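You operate a simulated robot arm through the tools that you are given. There is no shell and no other tool. Be economical: measure what you need, move in short steps, check, and stop when the job is done.

You run a simulated robot arm. Do the job below in one go: nothing can be reset, and whatever is moved stays where it is left.

Task
Clear the filter whose gauge is in the red band, then fire one shot into the pail.
Fine: mode on recirc while you turn the filter handle, back to pour for the shot.

It is judged by the outcome, as a careful person would: the job done as asked, and still so three seconds after it is handed in. It fails if anything else is knocked over, pushed out of place, dropped, spilled or broken.

Robot
A 6-joint arm with a two-finger parallel gripper on a trunk, on a base that drives. Base frame: it is fixed to the floor where the robot stands at the start and does not move with it; the origin is under the middle of the robot, x ahead of it, y to its left, z up; the surface under the hand at the start is at about z = 885. Units: mm, degrees, N and s.
With the tool pointing down near the work surface it reaches from about 320 to 700 mm from the robot's upright axis, wherever it stands. Its first joint turns from -166.0 to 166.0 degrees. Places, roughly: air pipe lever [-200, -1300, 800]; colour dial [400, -600, 1300]; grey pail (21x23x32 cm) [300, -800, 600]; heater a dial [800, 500, 1000]; heater b dial [1100, 900, 1000]; main switch [700, 100, 1200]; mixing head [400, -600, 1600]; pour mode switch [600, 0, 1200]; pump a wheel [800, 600, 400]; pump b wheel [1100, 1000, 400]; red mushroom button [500, -100, 1200]; stirrer a switch [800, 400, 1000]; stirrer b switch [1000, 800, 1000]; swing arm [1100, 600, 1900]; time dial [500, -700, 1300]; valve a lever [800, 500, 700]. Payload 4.1 kg.
The TCP is the grasp point between the finger pads, 23 mm short of the fingertips. In the tool frame z runs along the fingers and y along their closing line. The gripper opens to 94 mm. The fingers are 38 mm wide and 10 mm thick; the gripper's body (54 by 96 mm) begins 39 mm behind the TCP.
Orientation is that of the tool frame in the base frame, as a unit quaternion [x, y, z, w]. With the fingers straight down and closing along the base's y, the tool's x points along the base's -x, its y along +y and its z along -z.

Tools
- The arm moves only by the tool send_rows. Its argument "commands" is a list that holds one entry, the list of rows, each a list of 7 numbers: the turn, a rotation vector about the base's x, y, z in units of 60 degrees (1.0 is 60 degrees), then the shift along the base's x, y, z in units of 150 mm (1.0 is 150 mm), then the finger opening in m, from 0 to 0.094. In form: [[[rx, ry, rz, dx, dy, dz, gripper], ...]]. A call has 1 to 10 rows; each row is the pose to reach, as a shift and turn from the pose commanded when the call began. A call with a number of a shift or a turn outside -1 to 1 is refused whole. Rows are played at 5 a second. More than 50 mm and 8.6 degrees between two rows, or a gripper value outside its range, and nothing of the call is played. A pose out of reach is approached as far as the arm can. The call stops where the force on the tool passes 60 N (or 10 N more than at its start, if that is more) or the arm is blocked; 0.2 s more then pass. The fingers move at their own pace (about 45 mm/s each) and stop on an object; they squeeze with about 40 N. The grip force told is the motor's: it shows also when the fingers shut on nothing. Time passes only in rows, and 0.2 s behind the last, so rows that repeat a pose let the fingers close. It gives the time, the measured TCP pose, the force on the tool (base axes), the opening and the grip force at its end, in the units of the frame above (readings bear some noise), with the torque about the TCP (base axes, N m) and any sound that the robot's microphone picked up, and new pictures: "pictures" is both (left out), scene, wrist or none.
- Cameras (640 x 400 px; columns grow to the right, rows downward): "scene" is now at [0.3, 103.3, 1551.9]; the picture's right is [-0.74, -0.67, 0.00], its down [-0.37, 0.41, -0.84] and it looks along [0.56, -0.62, -0.55] (base axes); focal length 214 px, centre (320, 200). "wrist" rides on the gripper at [86, 16, -74] in the tool frame; the picture's right is [-0.18, 0.98, 0.00], its down [-0.58, -0.11, -0.81] and it looks along [-0.79, -0.15, 0.59] (tool axes); focal length 243 px, centre (320, 200). There is no depth. A picture from a camera that has moved, and an enlarged one, comes with that camera's place and axes in the base frame and with its lens.
- move_column(by): slides the trunk up (or, below 0, down) by that many mm; the arm and the scene camera ride with it, the base frame stays. It gives what a move gives, with no picture.
- base_move(legs): drives the robot by 1 to 6 legs, each [ahead, turn to the left] in mm and degrees, along the robot's own axes; the way and the turn of a leg run together, so that a leg with both is an arc; at most 1500 mm and 180 degrees a leg. The arm and the cameras ride along, it lands a little off, and it stops where it bumps. It gives what a move gives, and a new picture of the scene camera.
- pan_tilt(pan, tilt): turns the head with the scene camera to pan (to the left, within 155 degrees either way) and tilt (down, from -29 to 69), counted from straight ahead of the robot. It gives what a move gives, and a new picture of the scene camera.
- enlarge(camera, box): a new picture of the part [left, top, right, bottom] of that camera's present view, enlarged. The clock stands still meanwhile.
- close_job(): hands the job in; it is judged then, once.

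Work in short steps. Places have to be worked out from the pictures, the camera data and where the tool is seen: move nearer, look again, correct. Check each grasp and each placing, and mend what went wrong. You have 120 turns and 260 pictures in all, those below and enlarged ones among them. Open the gripper and draw the arm clear of the work before you hand the job in, unless the task says otherwise; then end with one line.

The tools are called after ">>>" as name(argument=value, ...) on one line, values as JSON. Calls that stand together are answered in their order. send_rows: Moves the arm, as the interface text tells. Its arguments: {"type":"object","properties":{"commands":{"type":"array","items":{"type":"array","items":{"type":"array","items":{"type":"number"}}}},"pictures":{"type":"string","enum":["both","scene","wrist","none"]}},"required":["commands"]} The other tools are called the same way: move_column (by) slides the trunk up or down; base_move (legs) drives the base; pan_tilt (pan, tilt) turns the head that bears the scene camera; enlarge (camera, box) takes an enlarged picture of a part of a camera's view; close_job () hands the job in.

At the start:

```text
t: 0.0
tcp_pos: [403.1, -150.2, 1000.0]
orientation: [0.0, 1.0, 0.0, 0.0]
contact_force: [-0.6, -0.4, -0.4]
wrist_torque: [0.0, 0.03, 0.0]
finger_gap: 94.0
gripper_force: 0.0
trunk travel left (down, up): [-500.0, 90.0]
robot x, y, heading: [-0.1, -3.3, -0.2]
head pan, tilt: [-48.0, 33.3]
```

scene: 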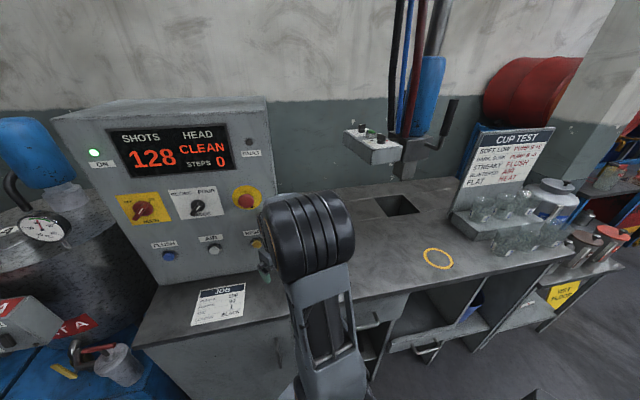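
wrist: 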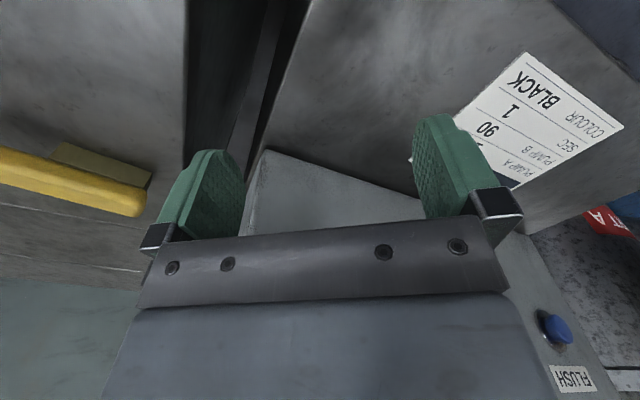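

The scene shows the control panel, mixing head area and job card. I'll enlarge the panel first.

>>> enlarge(camera="scene", box=[60, 90, 300, 340])

>>> enlarge(camera="scene", box=[330, 80, 570, 300])

>>> pan_tilt(pan=25, tilt=30)

```text
1.60 times, centred on (180, 215) of scene
camera zoom: at [0.3, 103.3, 1551.9], right [-0.74, -0.67, 0.0], down [-0.37, 0.41, -0.84], along [0.56, -0.62, -0.55], focal length 343 px, centre (544, 176)
```

zoom: 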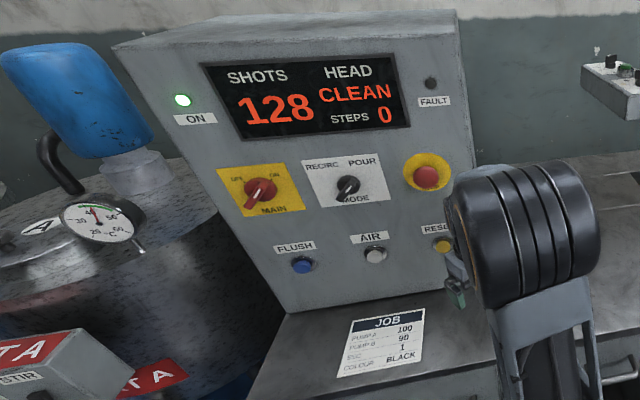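

```text
1.82 times, centred on (450, 190) of scene
camera zoom: at [0.3, 103.3, 1551.9], right [-0.74, -0.67, 0.0], down [-0.37, 0.41, -0.84], along [0.56, -0.62, -0.55], focal length 390 px, centre (84, 218)
```

zoom: 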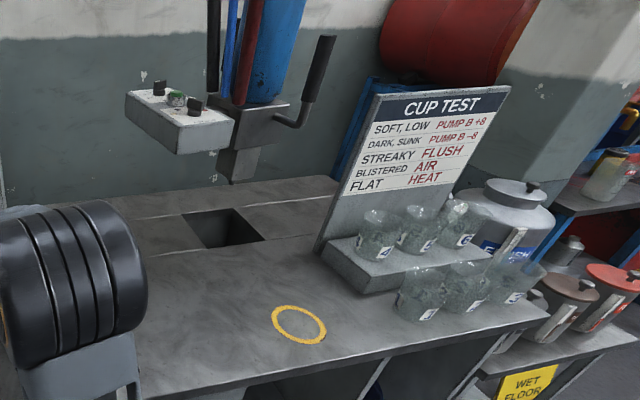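

```text
t: 1.4
tcp_pos: [404.1, -150.3, 999.7]
orientation: [0.0, 1.0, 0.001, 0.0]
contact_force: [-0.7, -0.6, 0.4]
wrist_torque: [0.0, 0.0, -0.01]
finger_gap: 93.9
gripper_force: 0.1
trunk travel left (down, up): [-500.0, 90.0]
robot x, y, heading: [1.7, -0.7, 0.3]
head pan, tilt: [25.0, 30.0]
camera scene: at [22.9, 207.6, 1557.1], right [0.42, -0.91, 0.0], down [-0.45, -0.21, -0.87], along [0.79, 0.37, -0.5], focal length 214 px, centre (320, 200)
```

scene: 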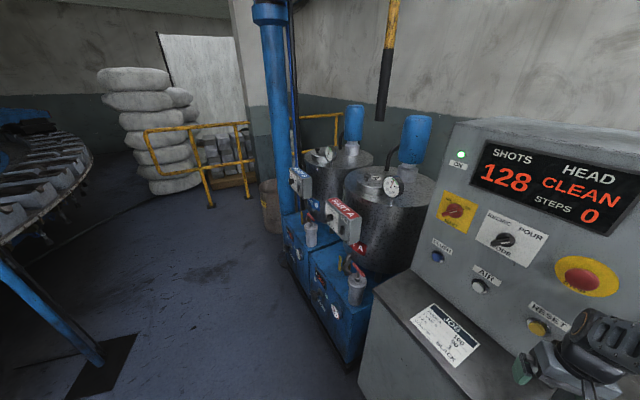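

Two tank units stand on the left; I'll look closely at them for the filters and their gauges.

>>> enlarge(camera="scene", box=[260, 100, 420, 200])

>>> enlarge(camera="scene", box=[270, 190, 430, 370])

>>> enlarge(camera="scene", box=[400, 120, 640, 400])

```text
4.00 times, centred on (340, 150) of scene
camera zoom: at [22.9, 207.6, 1557.1], right [0.42, -0.91, 0.0], down [-0.45, -0.21, -0.87], along [0.79, 0.37, -0.5], focal length 858 px, centre (240, 400)
```

zoom: 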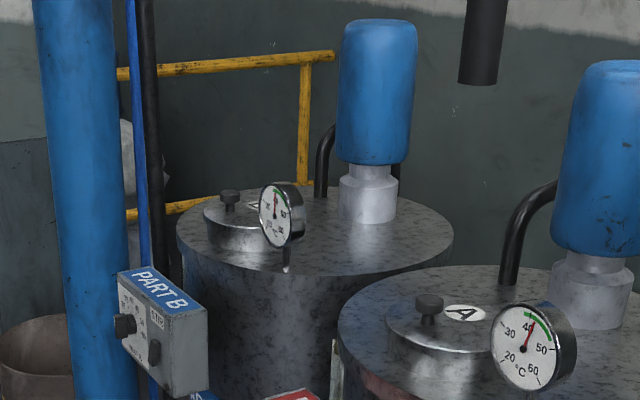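

```text
2.22 times, centred on (350, 280) of scene
camera zoom: at [22.9, 207.6, 1557.1], right [0.42, -0.91, 0.0], down [-0.45, -0.21, -0.87], along [0.79, 0.37, -0.5], focal length 477 px, centre (253, 22)
```

zoom: 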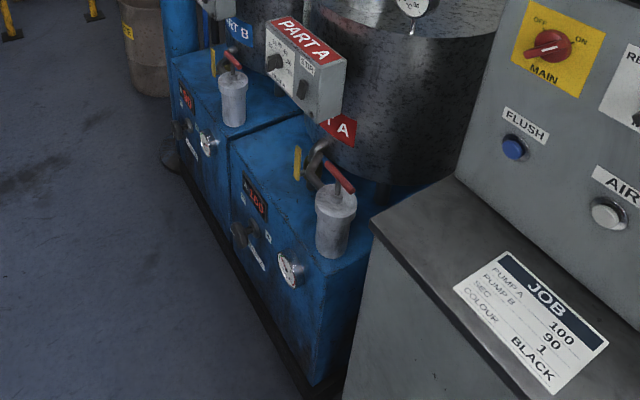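

```text
1.43 times, centred on (520, 260) of scene
camera zoom: at [22.9, 207.6, 1557.1], right [0.42, -0.91, 0.0], down [-0.45, -0.21, -0.87], along [0.79, 0.37, -0.5], focal length 306 px, centre (34, 114)
```

zoom: 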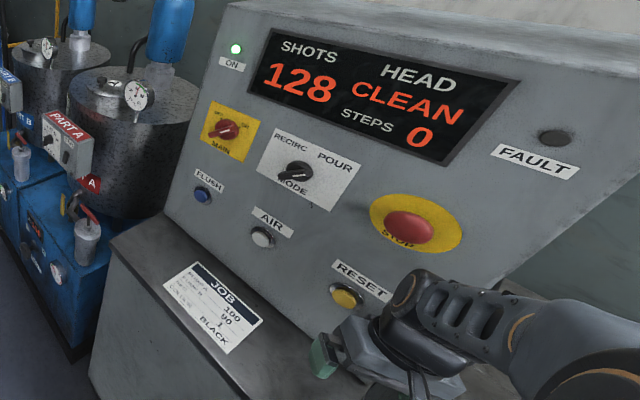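

Filters are grey cups with red handles, with gauges on the pump fronts. First I'll look closely at the mode and main switches here.

>>> enlarge(camera="scene", box=[425, 180, 555, 300])

>>> enlarge(camera="scene", box=[310, 245, 380, 340])

>>> enlarge(camera="scene", box=[280, 205, 340, 260])

```text
3.33 times, centred on (490, 240) of scene
camera zoom: at [22.9, 207.6, 1557.1], right [0.42, -0.91, 0.0], down [-0.45, -0.21, -0.87], along [0.79, 0.37, -0.5], focal length 715 px, centre (-247, 67)
```

zoom: 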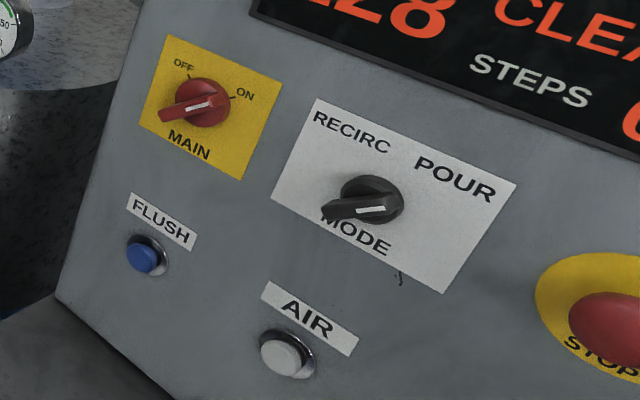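

```text
4.21 times, centred on (345, 292) of scene
camera zoom: at [22.9, 207.6, 1557.1], right [0.42, -0.91, 0.0], down [-0.45, -0.21, -0.87], along [0.79, 0.37, -0.5], focal length 903 px, centre (215, -190)
```

zoom: 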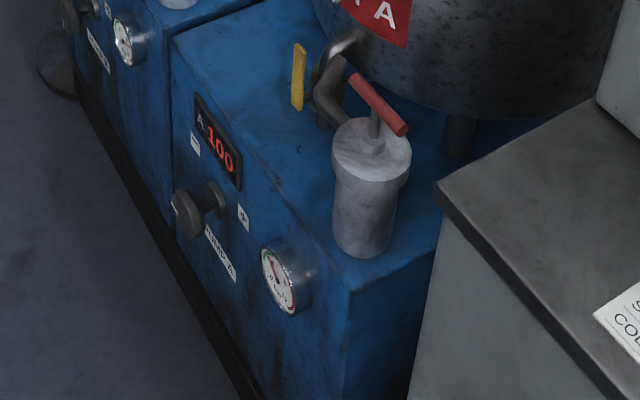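

```text
7.27 times, centred on (310, 232) of scene
camera zoom: at [22.9, 207.6, 1557.1], right [0.42, -0.91, 0.0], down [-0.45, -0.21, -0.87], along [0.79, 0.37, -0.5], focal length 1560 px, centre (393, -36)
```

zoom: 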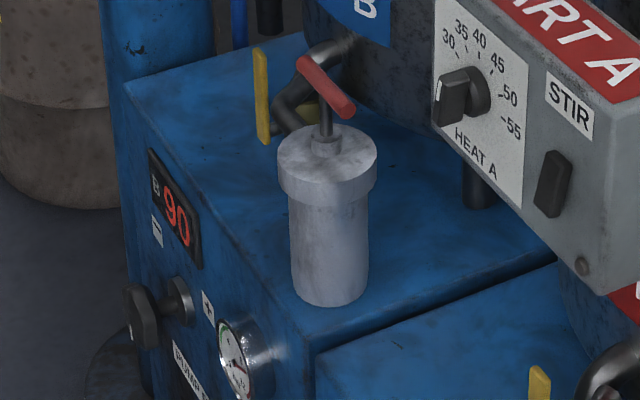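

The panel faces along about (-0.83, 0.56), with the mode knob near (563,-25,1217), apparently on POUR. I'll reposition the base squarely in front of it with room for a horizontal tool.

>>> base_move(legs=[[0, 98], [400, 0], [0, -132]])

>>> pan_tilt(pan=0, tilt=30)

```text
t: 13.6
tcp_pos: [191.2, 47.3, 999.9]
orientation: [0.284, 0.959, 0.001, 0.001]
contact_force: [0.1, -0.2, -1.0]
wrist_torque: [-0.01, -0.01, 0.02]
finger_gap: 94.1
gripper_force: 0.1
trunk travel left (down, up): [-500.0, 90.0]
robot x, y, heading: [-64.9, 392.5, -33.2]
head pan, tilt: [25.0, 30.0]
camera scene: at [63.7, 550.0, 1557.1], right [-0.14, -0.99, 0.0], down [-0.5, 0.07, -0.87], along [0.86, -0.12, -0.5], focal length 214 px, centre (320, 200)
```

scene: 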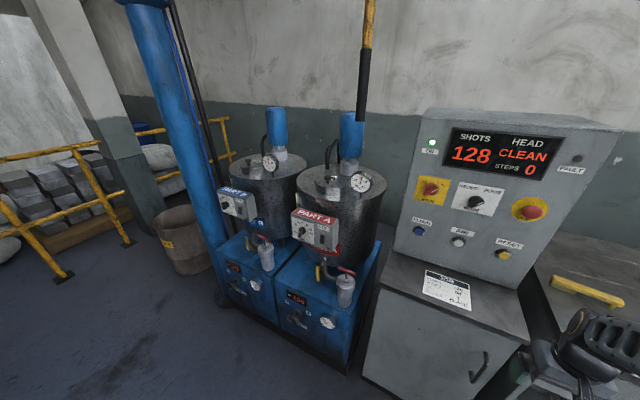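

```text
t: 14.5
tcp_pos: [191.8, 47.3, 1000.1]
orientation: [0.284, 0.959, 0.0, 0.0]
contact_force: [-0.1, -0.8, 0.0]
wrist_torque: [0.01, -0.02, -0.01]
finger_gap: 94.1
gripper_force: 0.0
trunk travel left (down, up): [-500.0, 90.0]
robot x, y, heading: [-65.1, 391.1, -33.1]
head pan, tilt: [0.0, 30.0]
camera scene: at [50.1, 513.4, 1557.1], right [-0.54, -0.84, 0.0], down [-0.42, 0.27, -0.87], along [0.73, -0.47, -0.5], focal length 214 px, centre (320, 200)
```

scene: 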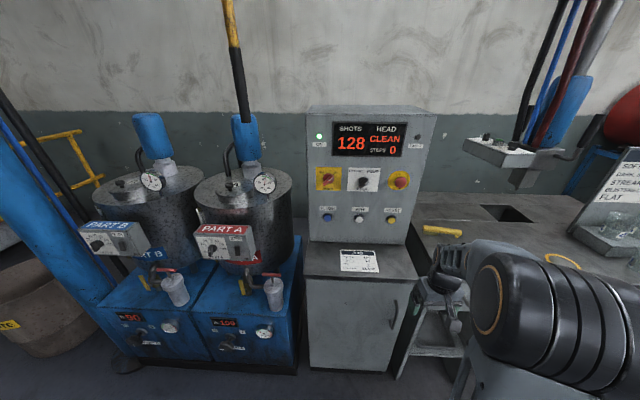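

Now square on. I'll enlarge the panel knobs, gauges, and pump displays (A may read 100 or something else).

>>> enlarge(camera="scene", box=[305, 155, 425, 235])

>>> enlarge(camera="scene", box=[205, 300, 285, 355])

>>> enlarge(camera="scene", box=[110, 290, 200, 350])

```text
5.00 times, centred on (365, 195) of scene
camera zoom: at [50.1, 513.4, 1557.1], right [-0.54, -0.84, 0.0], down [-0.42, 0.27, -0.87], along [0.73, -0.47, -0.5], focal length 1072 px, centre (95, 225)
```

zoom: 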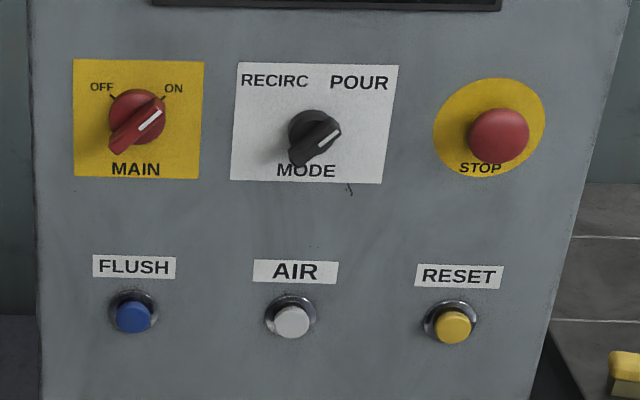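

```text
7.27 times, centred on (245, 328) of scene
camera zoom: at [50.1, 513.4, 1557.1], right [-0.54, -0.84, 0.0], down [-0.42, 0.27, -0.87], along [0.73, -0.47, -0.5], focal length 1560 px, centre (866, -727)
```

zoom: 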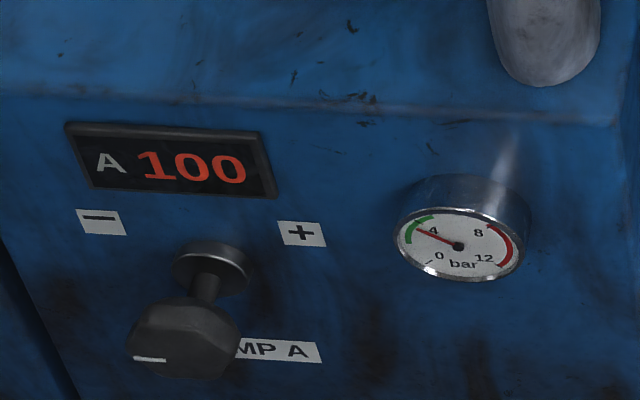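

```text
6.67 times, centred on (155, 320) of scene
camera zoom: at [50.1, 513.4, 1557.1], right [-0.54, -0.84, 0.0], down [-0.42, 0.27, -0.87], along [0.73, -0.47, -0.5], focal length 1430 px, centre (1420, -600)
```

zoom: 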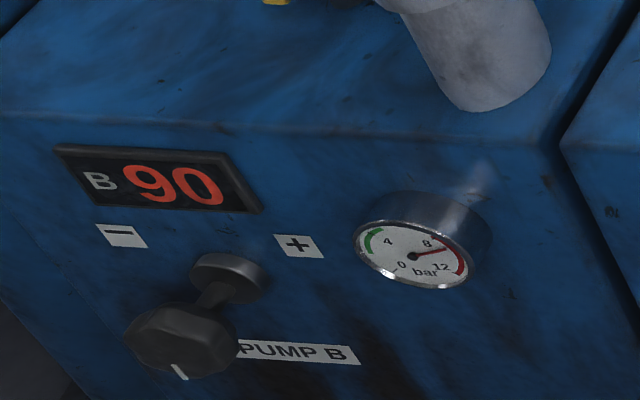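

Gauge B's needle is in the red (about 9–10 bar) and A's is in the green, so filter B is the one. Mode is on POUR; I raise the hand to horizontal in front of the mode knob in two steps.

>>> send_rows(commands=[[[-0.068, -0.105, 0, 0.14, 0.005, 0.12, 0.06], [-0.137, -0.21, 0, 0.28, 0.01, 0.23, 0.06], [-0.205, -0.314, 0, 0.43, 0.015, 0.35, 0.06], [-0.273, -0.419, 0, 0.57, 0.02, 0.47, 0.06], [-0.342, -0.524, 0, 0.71, 0.025, 0.58, 0.06], [-0.41, -0.629, 0, 0.85, 0.03, 0.7, 0.06]]], pictures="none")

>>> send_rows(commands=[[[-0.068, -0.105, 0, 0.14, 0.005, 0.12, 0.06], [-0.137, -0.21, 0, 0.28, 0.01, 0.23, 0.06], [-0.205, -0.314, 0, 0.43, 0.015, 0.35, 0.06], [-0.273, -0.419, 0, 0.57, 0.02, 0.47, 0.06], [-0.342, -0.524, 0, 0.71, 0.025, 0.58, 0.06], [-0.41, -0.629, 0, 0.85, 0.03, 0.7, 0.06]]], pictures="both")

```text
t: 15.9
tcp_pos: [319.9, 53.2, 1104.8]
orientation: [0.262, 0.886, -0.11, 0.367]
contact_force: [0.0, 0.1, 0.5]
wrist_torque: [0.01, -0.01, 0.03]
finger_gap: 60.2
gripper_force: 0.1
trunk travel left (down, up): [-500.0, 90.0]
robot x, y, heading: [-63.1, 389.2, -33.2]
head pan, tilt: [0.0, 30.0]
```

```text
t: 17.3
tcp_pos: [415.9, 22.2, 1205.7]
orientation: [0.191, 0.682, -0.191, 0.68]
contact_force: [0.5, 0.1, 0.4]
wrist_torque: [0.07, 0.04, -0.01]
finger_gap: 60.2
gripper_force: 0.1
out of reach, approached as far as the arm can: row 4, 5, 6
trunk travel left (down, up): [-500.0, 90.0]
robot x, y, heading: [-65.4, 386.1, -33.1]
head pan, tilt: [0.0, 30.0]
camera scene: at [50.4, 513.3, 1557.1], right [-0.54, -0.84, 0.0], down [-0.42, 0.27, -0.87], along [0.73, -0.47, -0.5], focal length 214 px, centre (320, 200)
camera wrist: at [360.8, 74.3, 1119.6], right [0.51, 0.84, 0.18], down [-0.74, 0.33, 0.58], along [0.43, -0.43, 0.79], focal length 243 px, centre (320, 200)
```

scene: 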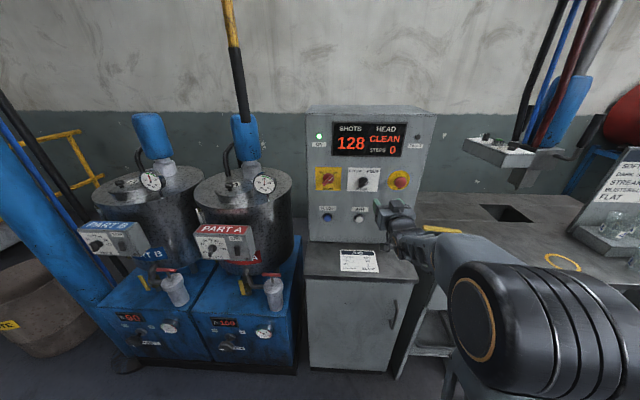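
wrist: 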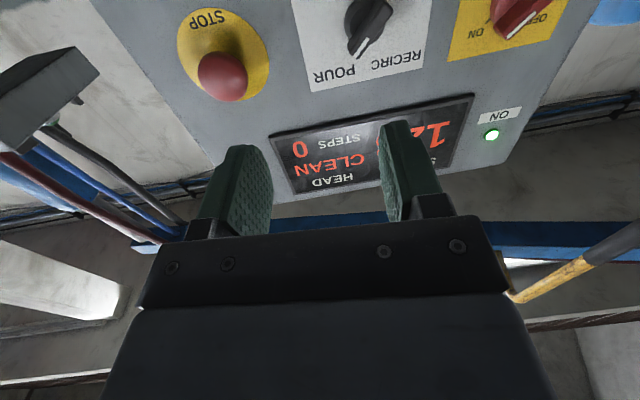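

The arm ran out of reach; knob is about 45 mm left of and 150–190 mm beyond the TCP. I'll pull the hand back, then drive forward.

>>> send_rows(commands=[[[0, 0, 0, -0.2, 0.14, 0, 0.06], [0, 0, 0, -0.4, 0.28, 0, 0.06], [0, 0, 0, -0.6, 0.42, 0, 0.06]]], pictures="none")

>>> base_move(legs=[[190, 0]])

```text
t: 18.1
tcp_pos: [324.9, 83.0, 1206.7]
orientation: [0.198, 0.678, -0.2, 0.679]
contact_force: [0.1, -0.1, 0.0]
wrist_torque: [-0.03, 0.01, 0.02]
finger_gap: 59.9
gripper_force: 0.0
out of reach, approached as far as the arm can: row 1, 2
trunk travel left (down, up): [-500.0, 90.0]
robot x, y, heading: [-69.0, 390.9, -33.1]
head pan, tilt: [0.0, 30.0]
```

```text
t: 19.6
tcp_pos: [486.4, -22.7, 1205.4]
orientation: [0.198, 0.679, -0.2, 0.678]
contact_force: [0.6, 0.0, -0.4]
wrist_torque: [-0.01, 0.0, 0.0]
finger_gap: 60.0
gripper_force: 0.1
trunk travel left (down, up): [-500.0, 90.0]
robot x, y, heading: [90.8, 286.1, -33.2]
head pan, tilt: [0.0, 30.0]
camera scene: at [211.4, 408.5, 1557.1], right [-0.55, -0.84, 0.0], down [-0.42, 0.27, -0.87], along [0.73, -0.47, -0.5], focal length 214 px, centre (320, 200)
```

scene: 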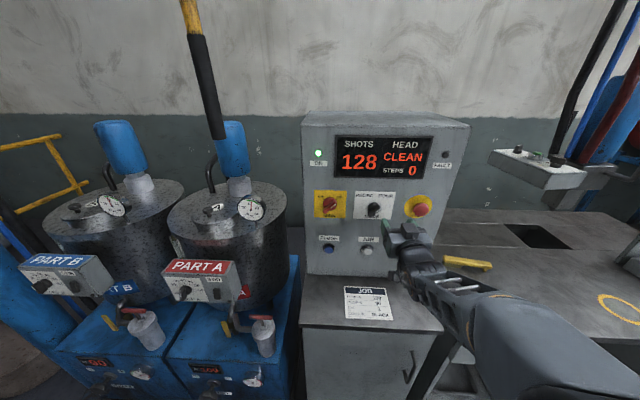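

TCP now at depth ~420, 44 mm right of the knob. I slide left 44 mm, back 20, and roll 45° to align fingers across the POUR-pointing ridge.

>>> send_rows(commands=[[[0.105, -0.068, 0, 0.01, 0.053, 0, 0.06], [0.209, -0.137, 0, 0.02, 0.107, 0, 0.06], [0.314, -0.205, 0, 0.025, 0.16, 0, 0.06], [0.419, -0.273, 0, 0.03, 0.213, 0, 0.06], [0.523, -0.342, 0, 0.04, 0.267, 0, 0.06], [0.628, -0.41, 0, 0.048, 0.32, 0, 0.06]]], pictures="both")

>>> enlarge(camera="scene", box=[310, 180, 450, 270])

```text
t: 21.1
tcp_pos: [468.3, 2.0, 1212.9]
orientation: [0.441, 0.552, 0.079, 0.703]
contact_force: [0.0, 0.6, -0.1]
wrist_torque: [-0.01, -0.03, -0.03]
finger_gap: 59.9
gripper_force: 0.1
out of reach, approached as far as the arm can: row 1, 2, 3, 4, 5, 6
trunk travel left (down, up): [-500.0, 90.0]
robot x, y, heading: [95.6, 282.3, -33.2]
head pan, tilt: [0.0, 30.0]
camera scene: at [211.1, 408.8, 1557.1], right [-0.55, -0.84, 0.0], down [-0.42, 0.27, -0.87], along [0.73, -0.47, -0.5], focal length 214 px, centre (320, 200)
camera wrist: at [444.3, 103.5, 1163.4], right [0.3, 0.48, 0.83], down [-0.94, 0.02, 0.33], along [0.14, -0.88, 0.46], focal length 243 px, centre (320, 200)
```

scene: 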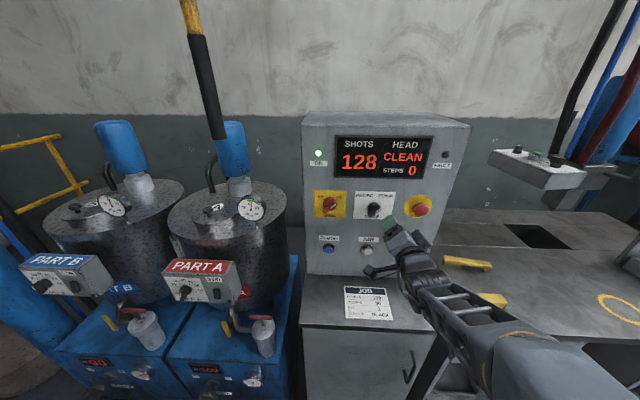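
wrist: 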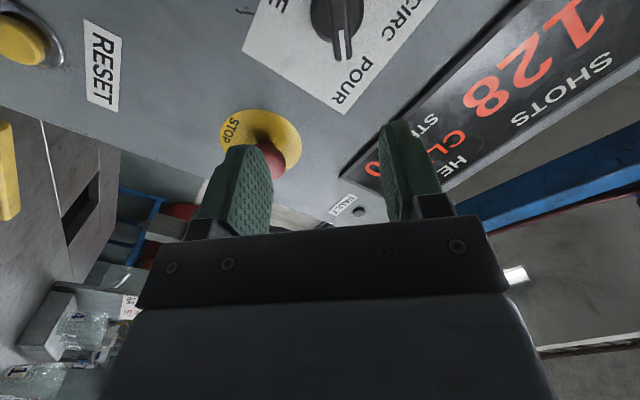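

```text
4.44 times, centred on (380, 225) of scene
camera zoom: at [211.1, 408.8, 1557.1], right [-0.55, -0.84, 0.0], down [-0.42, 0.27, -0.87], along [0.73, -0.47, -0.5], focal length 953 px, centre (53, 89)
```

zoom: 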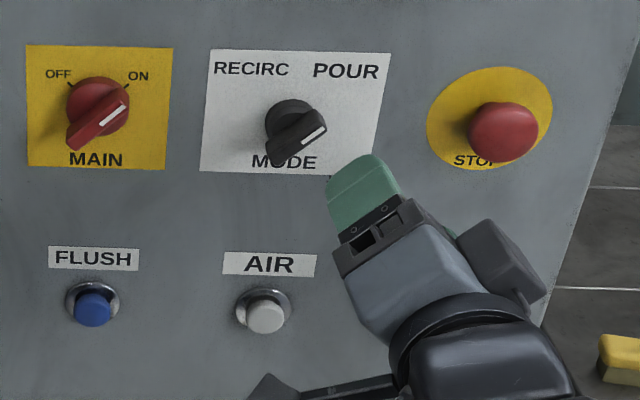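

The arm falls short only leftward, whenever the target is straight ahead of the base; it works when the target is to the robot's right. I'll shift the base ~90 mm left.

>>> base_move(legs=[[-210, 0], [0, 25], [213, 0], [0, -25]])

```text
t: 26.5
tcp_pos: [504.3, 88.6, 1212.5]
orientation: [0.439, 0.553, 0.08, 0.703]
contact_force: [-0.2, 0.1, -0.1]
wrist_torque: [-0.01, -0.02, 0.02]
finger_gap: 60.0
gripper_force: 0.1
trunk travel left (down, up): [-500.0, 90.0]
robot x, y, heading: [127.8, 369.6, -32.7]
head pan, tilt: [0.0, 30.0]
camera scene: at [243.7, 493.8, 1557.1], right [-0.54, -0.84, 0.0], down [-0.42, 0.27, -0.87], along [0.73, -0.47, -0.5], focal length 214 px, centre (320, 200)
```

scene: 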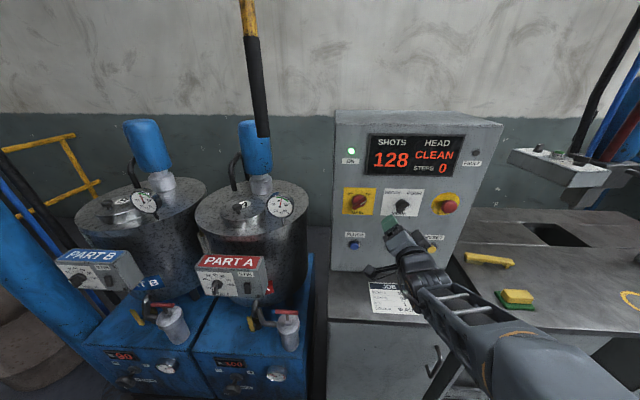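

TCP is at depth 374, lateral 350; knob lateral ~290. I slide the hand 60 mm to the right and look.

>>> send_rows(commands=[[[0, 0, 0, -0.07, -0.11, -0.01, 0.06], [0, 0, 0, -0.14, -0.22, -0.02, 0.06], [0, 0, 0, -0.215, -0.33, -0.03, 0.06]]], pictures="both")

>>> enlarge(camera="scene", box=[330, 180, 470, 270])

```text
t: 27.3
tcp_pos: [469.7, 38.5, 1208.5]
orientation: [0.44, 0.553, 0.079, 0.703]
contact_force: [-0.5, 0.1, -0.2]
wrist_torque: [0.04, -0.02, -0.03]
finger_gap: 59.9
gripper_force: 0.0
trunk travel left (down, up): [-500.0, 90.0]
robot x, y, heading: [126.2, 372.5, -32.9]
head pan, tilt: [0.0, 30.0]
camera scene: at [243.7, 493.7, 1557.1], right [-0.54, -0.84, 0.0], down [-0.42, 0.27, -0.87], along [0.73, -0.47, -0.5], focal length 214 px, centre (320, 200)
camera wrist: at [445.5, 139.4, 1158.6], right [0.3, 0.48, 0.82], down [-0.94, 0.01, 0.33], along [0.15, -0.88, 0.46], focal length 243 px, centre (320, 200)
```

scene: 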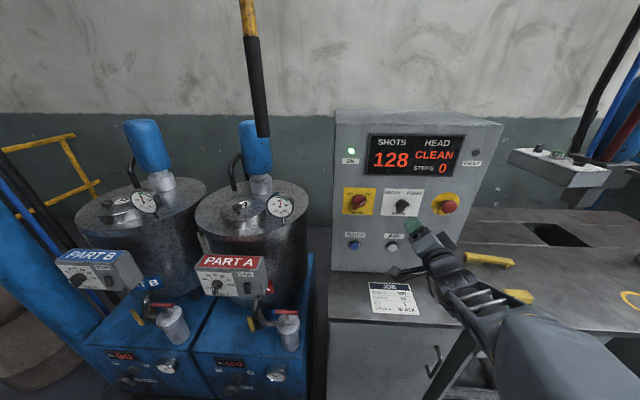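
wrist: 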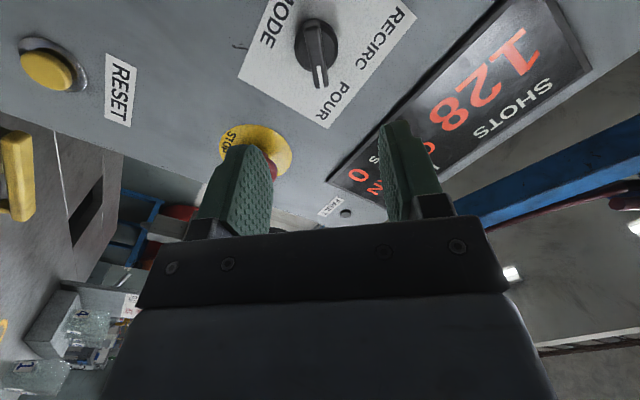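

```text
4.44 times, centred on (400, 225) of scene
camera zoom: at [243.7, 493.7, 1557.1], right [-0.54, -0.84, 0.0], down [-0.42, 0.27, -0.87], along [0.73, -0.47, -0.5], focal length 953 px, centre (-36, 89)
```

zoom: 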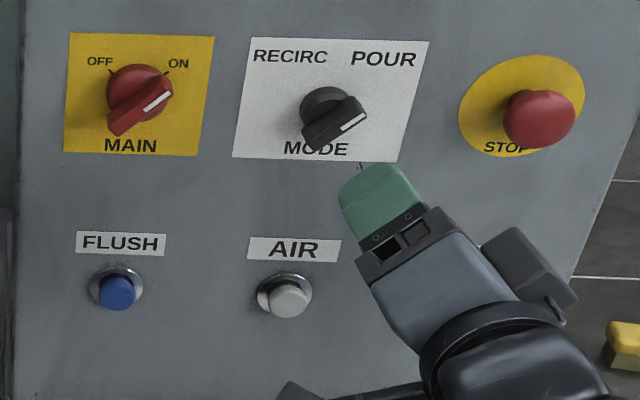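

The knob's ridge triangulates to about lateral 293, z 1206, depth ~490. I widen the fingers and advance 80 mm along the panel normal, then look.

>>> send_rows(commands=[[[0, 0, 0, 0.11, -0.04, 0, 0.08], [0, 0, 0, 0.225, -0.105, 0, 0.08], [0, 0, 0, 0.345, -0.18, 0, 0.08], [0, 0, 0, 0.46, -0.265, 0, 0.08]]], pictures="both")

>>> enlarge(camera="scene", box=[340, 175, 460, 255])

```text
t: 28.3
tcp_pos: [541.3, 0.3, 1208.9]
orientation: [0.44, 0.554, 0.079, 0.703]
contact_force: [-0.2, -0.8, -0.3]
wrist_torque: [-0.02, -0.03, -0.02]
finger_gap: 79.9
gripper_force: 0.0
trunk travel left (down, up): [-500.0, 90.0]
robot x, y, heading: [130.0, 371.7, -32.9]
head pan, tilt: [0.0, 30.0]
camera scene: at [243.9, 493.7, 1557.1], right [-0.54, -0.84, 0.0], down [-0.42, 0.27, -0.87], along [0.73, -0.47, -0.5], focal length 214 px, centre (320, 200)
camera wrist: at [514.5, 100.5, 1158.3], right [0.3, 0.48, 0.82], down [-0.94, 0.01, 0.33], along [0.15, -0.88, 0.46], focal length 243 px, centre (320, 200)
```

scene: 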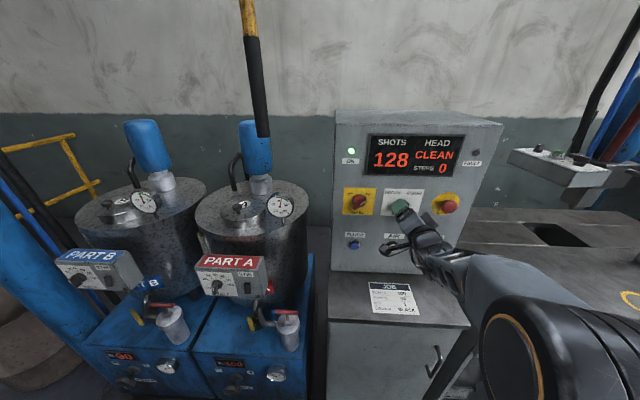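
wrist: 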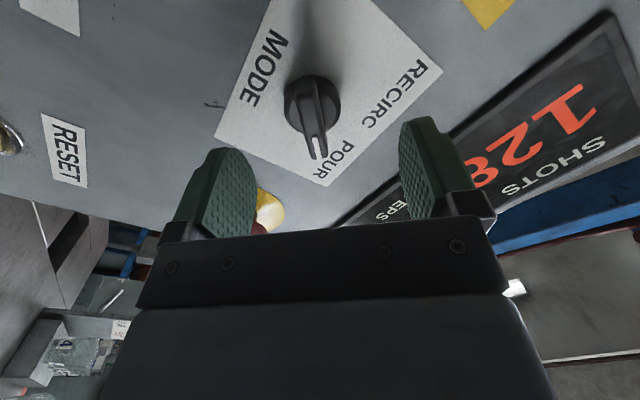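

```text
5.00 times, centred on (400, 215) of scene
camera zoom: at [243.9, 493.7, 1557.1], right [-0.54, -0.84, 0.0], down [-0.42, 0.27, -0.87], along [0.73, -0.47, -0.5], focal length 1072 px, centre (-80, 125)
```

zoom: 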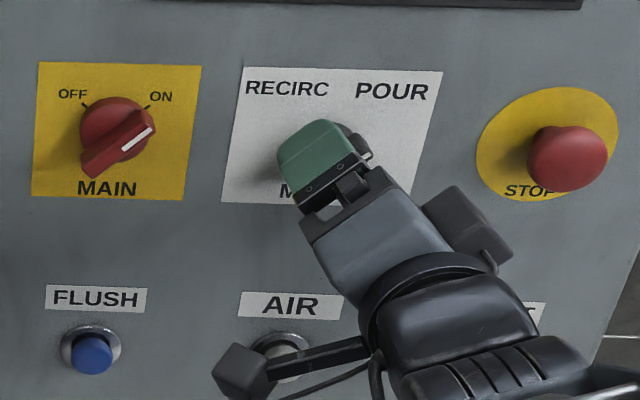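

Refined: ridge centre at (584.5,-36,1208), so I need 7 mm right and ~45 mm forward, so tips overlap the ridge ~12 mm.

>>> send_rows(commands=[[[0, 0, 0, 0.06, -0.08, 0, 0.08], [0, 0, 0, 0.14, -0.14, 0, 0.08], [0, 0, 0, 0.226, -0.203, 0, 0.08]]], pictures="both")

>>> enlarge(camera="wrist", box=[180, 40, 480, 240])

```text
t: 29.1
tcp_pos: [573.1, -28.5, 1207.1]
orientation: [0.439, 0.554, 0.079, 0.703]
contact_force: [-11.4, 10.3, -2.8]
wrist_torque: [0.36, 0.24, -0.66]
finger_gap: 79.8
gripper_force: 0.0
trunk travel left (down, up): [-500.0, 90.0]
robot x, y, heading: [128.8, 367.2, -32.7]
head pan, tilt: [0.0, 30.0]
camera scene: at [241.8, 495.5, 1557.0], right [-0.54, -0.84, 0.0], down [-0.42, 0.27, -0.87], along [0.73, -0.47, -0.5], focal length 214 px, centre (320, 200)
camera wrist: at [547.3, 71.9, 1158.2], right [0.3, 0.48, 0.82], down [-0.94, 0.01, 0.33], along [0.15, -0.88, 0.46], focal length 243 px, centre (320, 200)
```

scene: 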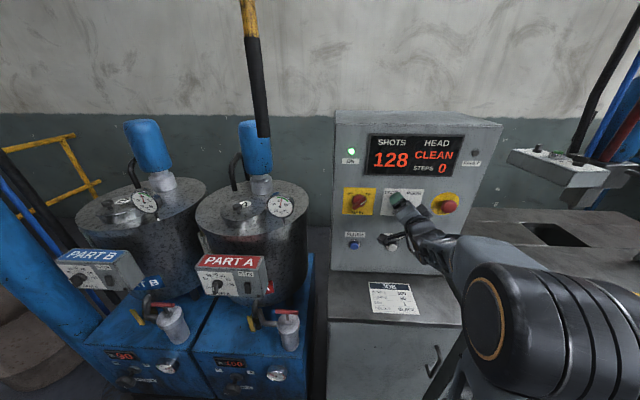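
wrist: 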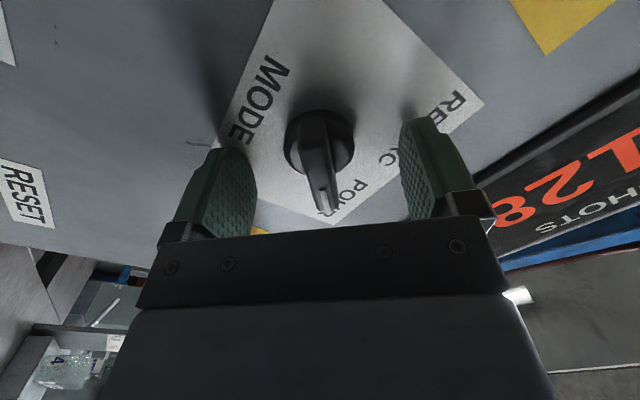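

```text
2.00 times, centred on (330, 140) of wrist
camera zoom: at [547.3, 71.9, 1158.2], right [0.3, 0.48, 0.82], down [-0.94, 0.01, 0.33], along [0.15, -0.88, 0.46], focal length 485 px, centre (300, 320)
```

zoom: 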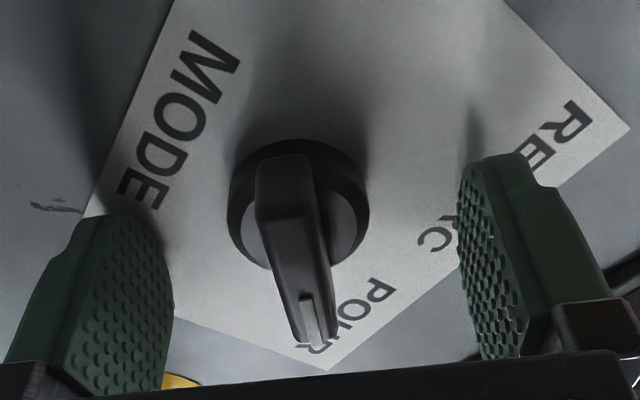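

A fingertip just touches the panel plate (~15 N); the ridge sits centred between the pads. I back off 6 mm and close on it.

>>> send_rows(commands=[[[0, 0, 0, -0.033, 0.022, 0, 0.08], [0, 0, 0, -0.033, 0.022, 0, 0.04], [0, 0, 0, -0.033, 0.022, 0, 0.02], [0, 0, 0, -0.033, 0.022, 0, 0.0], [0, 0, 0, -0.033, 0.022, 0, 0.0], [0, 0, 0, -0.033, 0.022, 0, 0.0]]], pictures="wrist")

```text
t: 30.5
tcp_pos: [568.4, -26.3, 1207.8]
orientation: [0.439, 0.554, 0.079, 0.703]
contact_force: [0.9, -0.4, 2.9]
wrist_torque: [0.09, 0.1, 0.04]
finger_gap: 35.7
gripper_force: 45.6
trunk travel left (down, up): [-500.0, 90.0]
robot x, y, heading: [130.2, 368.8, -32.6]
head pan, tilt: [0.0, 30.0]
camera wrist: at [544.0, 73.9, 1158.5], right [0.3, 0.48, 0.82], down [-0.94, 0.01, 0.33], along [0.15, -0.88, 0.46], focal length 243 px, centre (320, 200)
```

wrist: 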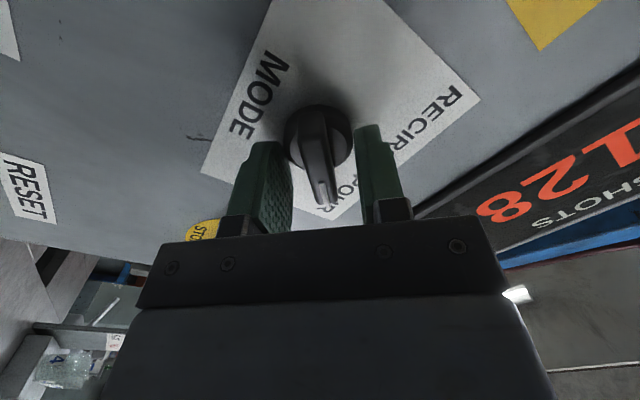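

Gap of 36 mm means I closed on the knob's round base. I open, back off 14 mm, and close on the ridge itself.

>>> send_rows(commands=[[[0, 0, 0, 0, 0, 0, 0.05], [0, 0, 0, -0.04, 0.026, 0, 0.05], [0, 0, 0, -0.078, 0.051, 0, 0.05], [0, 0, 0, -0.078, 0.051, 0, 0.02], [0, 0, 0, -0.078, 0.051, 0, 0.0], [0, 0, 0, -0.078, 0.051, 0, 0.0], [0, 0, 0, -0.078, 0.051, 0, 0.0]]], pictures="wrist")

```text
t: 32.1
tcp_pos: [557.7, -18.8, 1209.5]
orientation: [0.439, 0.554, 0.08, 0.703]
contact_force: [1.3, 1.9, 4.6]
wrist_torque: [0.24, 0.27, -0.22]
finger_gap: 12.3
gripper_force: 44.8
trunk travel left (down, up): [-500.0, 90.0]
robot x, y, heading: [127.7, 372.7, -32.5]
head pan, tilt: [0.0, 30.0]
camera wrist: at [532.7, 81.4, 1159.2], right [0.3, 0.48, 0.82], down [-0.94, 0.01, 0.33], along [0.15, -0.88, 0.46], focal length 243 px, centre (320, 200)
```

wrist: 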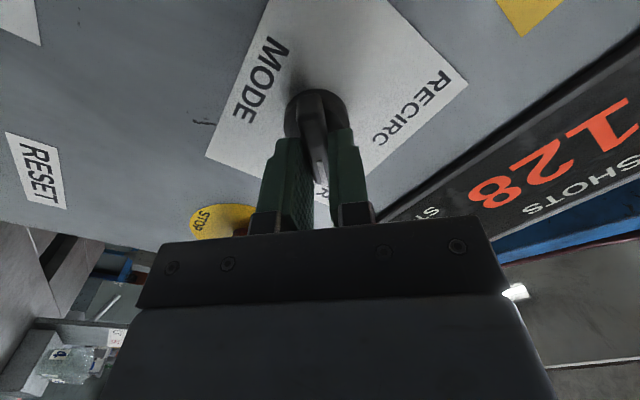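

Ridge gripped (12.3 mm). I turn it counter-clockwise 45° first, watching torque and force.

>>> send_rows(commands=[[[-0.105, 0.068, 0, 0, 0, 0, 0], [-0.209, 0.137, 0, 0, 0, 0, 0], [-0.314, 0.205, 0, 0, 0, 0, 0], [-0.419, 0.273, 0, 0, 0, 0, 0], [-0.523, 0.342, 0, 0, 0, 0, 0], [-0.628, 0.41, 0, 0, 0, 0, 0]]], pictures="both")

```text
t: 33.5
tcp_pos: [560.4, -15.1, 1211.0]
orientation: [0.192, 0.684, -0.197, 0.675]
contact_force: [17.7, 19.6, 19.9]
wrist_torque: [0.57, 0.46, 0.01]
finger_gap: 12.5
gripper_force: 45.0
trunk travel left (down, up): [-500.0, 90.0]
robot x, y, heading: [131.9, 367.9, -32.9]
head pan, tilt: [0.0, 30.0]
camera scene: at [245.4, 498.9, 1556.6], right [-0.54, -0.84, 0.0], down [-0.42, 0.27, -0.87], along [0.73, -0.47, -0.5], focal length 214 px, centre (320, 200)
camera wrist: at [504.0, 37.1, 1124.8], right [0.52, 0.83, 0.18], down [-0.73, 0.34, 0.59], along [0.43, -0.44, 0.79], focal length 243 px, centre (320, 200)
```

scene: 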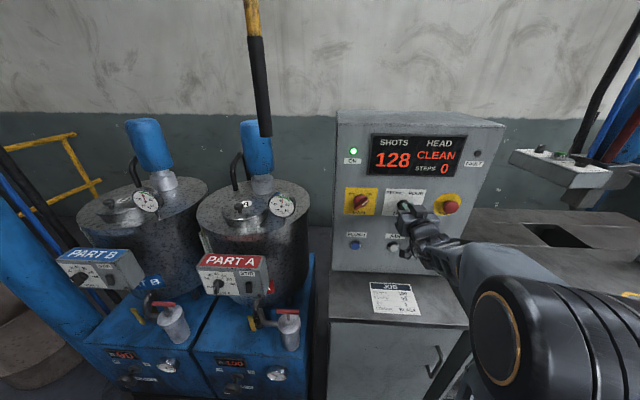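
wrist: 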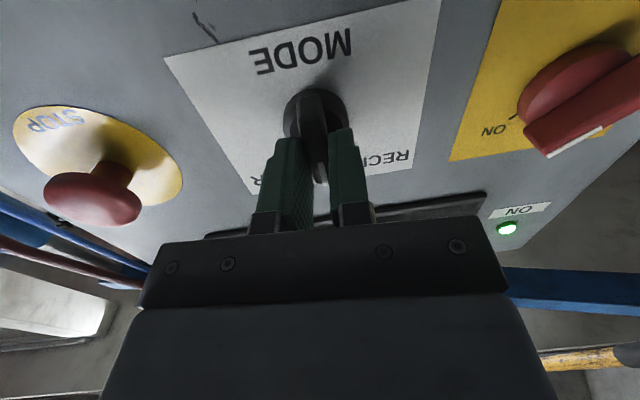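

The knob turns with the grip; forces (~33 N toward left/up) show my axis is slightly off. I continue another 40°, shifting the axis a few mm left and up.

>>> send_rows(commands=[[[-0.0, 0.0, 0, 0.013, 0.02, 0.02, 0], [-0.112, 0.073, 0, 0.02, 0.03, 0.02, 0], [-0.224, 0.146, 0, 0.02, 0.03, 0.02, 0], [-0.335, 0.218, 0, 0.02, 0.03, 0.02, 0], [-0.447, 0.291, 0, 0.02, 0.03, 0.02, 0], [-0.559, 0.364, 0, 0.02, 0.03, 0.02, 0]]], pictures="both")

```text
t: 34.4
tcp_pos: [560.1, -15.3, 1211.9]
orientation: [0.068, 0.722, -0.291, 0.624]
contact_force: [17.0, 14.8, -8.7]
wrist_torque: [-0.6, -1.03, 0.43]
finger_gap: 13.0
gripper_force: 45.4
out of reach, approached as far as the arm can: row 3, 4
trunk travel left (down, up): [-500.0, 90.0]
robot x, y, heading: [125.4, 371.8, -32.1]
head pan, tilt: [0.0, 30.0]
stopped in row 4: the force on the tool passed its limit at 70 N (the readings are from after the stop); the commanded pose is now the measured one
camera scene: at [245.4, 497.1, 1556.7], right [-0.53, -0.85, 0.0], down [-0.43, 0.26, -0.87], along [0.73, -0.46, -0.5], focal length 214 px, centre (320, 200)
camera wrist: at [485.4, 13.1, 1128.3], right [0.49, 0.86, -0.16], down [-0.62, 0.47, 0.63], along [0.61, -0.21, 0.76], focal length 243 px, centre (320, 200)
```

scene: 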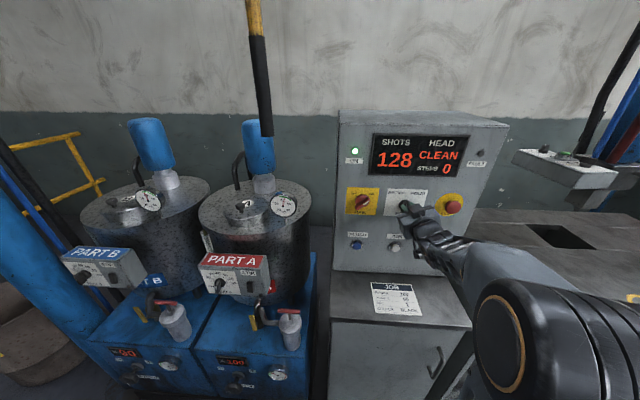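
wrist: 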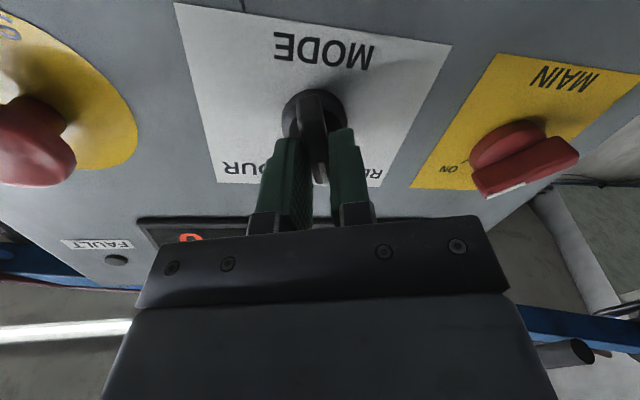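

The arm reached a kinematic limit near -20° roll. I release the knob, back off, and see where it sits.

>>> send_rows(commands=[[[0, 0, 0, 0, 0, 0, 0.03], [0, 0, 0, -0.05, 0.033, 0, 0.05], [0, 0, 0, -0.2, 0.13, 0, 0.06], [0, 0, 0, -0.4, 0.26, 0, 0.06]]], pictures="wrist")

>>> enlarge(camera="scene", box=[340, 175, 460, 255])

```text
t: 35.4
tcp_pos: [490.9, 18.6, 1212.6]
orientation: [0.074, 0.72, -0.295, 0.623]
contact_force: [0.0, 0.3, -0.6]
wrist_torque: [0.0, 0.0, 0.02]
finger_gap: 59.9
gripper_force: 0.1
trunk travel left (down, up): [-500.0, 90.0]
robot x, y, heading: [132.7, 372.6, -32.5]
head pan, tilt: [0.0, 30.0]
camera wrist: at [416.8, 46.8, 1128.7], right [0.5, 0.85, -0.16], down [-0.62, 0.48, 0.62], along [0.6, -0.22, 0.77], focal length 243 px, centre (320, 200)
```

wrist: 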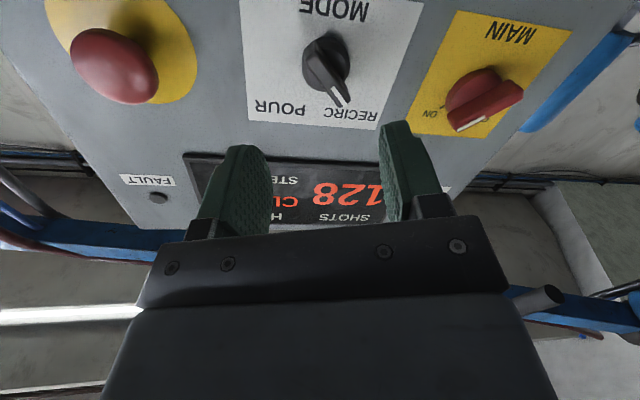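

```text
5.00 times, centred on (400, 215) of scene
camera zoom: at [242.7, 495.1, 1557.1], right [-0.54, -0.84, 0.0], down [-0.42, 0.27, -0.87], along [0.73, -0.46, -0.5], focal length 1072 px, centre (-80, 125)
```

zoom: 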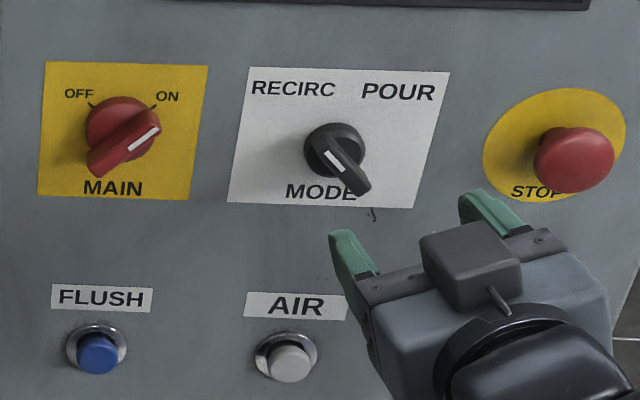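

It snapped to RECIRC. Now I fold the hand back to tool-down, then drive left along the line toward filter B (handle around (981,718,813)).

>>> send_rows(commands=[[[0.081, 0.09, -0.024, -0.05, 0.03, -0.03, 0.06], [0.162, 0.181, -0.047, -0.1, 0.06, -0.06, 0.06], [0.243, 0.272, -0.071, -0.15, 0.09, -0.1, 0.06], [0.325, 0.362, -0.094, -0.19, 0.12, -0.14, 0.06], [0.406, 0.453, -0.118, -0.23, 0.14, -0.17, 0.06], [0.487, 0.5435, -0.1415, -0.267, 0.167, -0.207, 0.06]]], pictures="none")

>>> send_rows(commands=[[[0.081, 0.09, -0.024, -0.05, 0.03, -0.03, 0.06], [0.162, 0.181, -0.047, -0.1, 0.06, -0.06, 0.06], [0.243, 0.272, -0.071, -0.15, 0.09, -0.1, 0.06], [0.325, 0.362, -0.094, -0.19, 0.12, -0.14, 0.06], [0.406, 0.453, -0.118, -0.23, 0.14, -0.17, 0.06], [0.487, 0.5435, -0.1415, -0.267, 0.167, -0.207, 0.06]]], pictures="none")

>>> pan_tilt(pan=90, tilt=30)

```text
t: 36.8
tcp_pos: [457.0, 43.0, 1181.1]
orientation: [0.194, 0.907, -0.16, 0.337]
contact_force: [0.1, 0.0, 1.1]
wrist_torque: [0.0, -0.04, 0.0]
finger_gap: 60.2
gripper_force: 0.1
trunk travel left (down, up): [-500.0, 90.0]
robot x, y, heading: [129.6, 371.2, -32.5]
head pan, tilt: [0.0, 30.0]
```

```text
t: 38.2
tcp_pos: [415.3, 69.9, 1149.9]
orientation: [0.284, 0.959, 0.002, 0.0]
contact_force: [0.3, -0.4, 0.0]
wrist_torque: [0.02, -0.01, 0.0]
finger_gap: 60.2
gripper_force: 0.1
trunk travel left (down, up): [-500.0, 90.0]
robot x, y, heading: [127.1, 369.3, -32.7]
head pan, tilt: [0.0, 30.0]
```

```text
t: 39.9
tcp_pos: [414.3, 69.1, 1150.3]
orientation: [0.284, 0.959, 0.0, 0.001]
contact_force: [-0.8, -0.3, 0.5]
wrist_torque: [0.0, -0.02, 0.0]
finger_gap: 60.2
gripper_force: 0.0
trunk travel left (down, up): [-500.0, 90.0]
robot x, y, heading: [129.0, 370.0, -32.6]
head pan, tilt: [90.0, 30.0]
camera scene: at [215.1, 619.6, 1557.1], right [0.84, -0.54, 0.0], down [-0.27, -0.42, -0.87], along [0.46, 0.73, -0.5], focal length 214 px, centre (320, 200)
```

scene: 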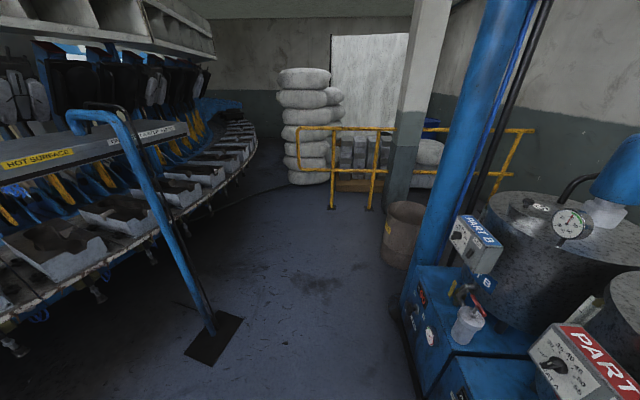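

The aisle to the left is clear (post ~700 mm off the path). I drive parallel to the machine ~820 mm and turn back to face filter B.

>>> base_move(legs=[[-30, 0], [0, 90], [817, 0], [0, -90]])

>>> pan_tilt(pan=-15, tilt=50)

```text
t: 52.4
tcp_pos: [813.8, 802.5, 1150.0]
orientation: [0.26, 0.966, 0.002, 0.003]
contact_force: [-0.4, 0.0, 0.5]
wrist_torque: [0.01, 0.01, -0.01]
finger_gap: 60.0
gripper_force: 0.1
trunk travel left (down, up): [-500.0, 90.0]
robot x, y, heading: [515.0, 1085.3, -29.7]
head pan, tilt: [90.0, 30.0]
camera scene: at [587.1, 1341.9, 1557.1], right [0.87, -0.49, 0.0], down [-0.25, -0.43, -0.87], along [0.43, 0.75, -0.5], focal length 214 px, centre (320, 200)
```

scene: 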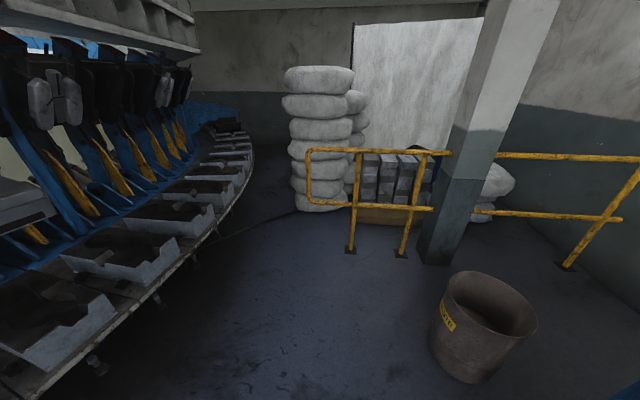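

```text
t: 54.2
tcp_pos: [813.5, 801.5, 1149.9]
orientation: [0.26, 0.966, 0.001, 0.002]
contact_force: [-0.3, 0.1, -0.3]
wrist_torque: [-0.03, -0.02, 0.01]
finger_gap: 59.9
gripper_force: 0.0
trunk travel left (down, up): [-500.0, 90.0]
robot x, y, heading: [511.2, 1087.4, -29.4]
head pan, tilt: [-15.0, 50.0]
camera scene: at [597.4, 1209.3, 1527.6], right [-0.7, -0.71, 0.0], down [-0.55, 0.54, -0.64], along [0.46, -0.45, -0.77], focal length 214 px, centre (320, 200)
```

scene: 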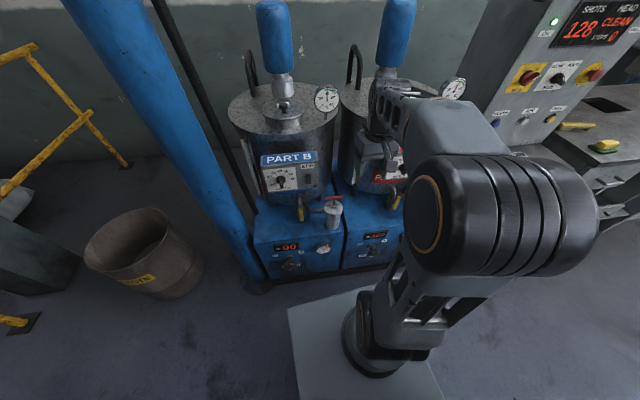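

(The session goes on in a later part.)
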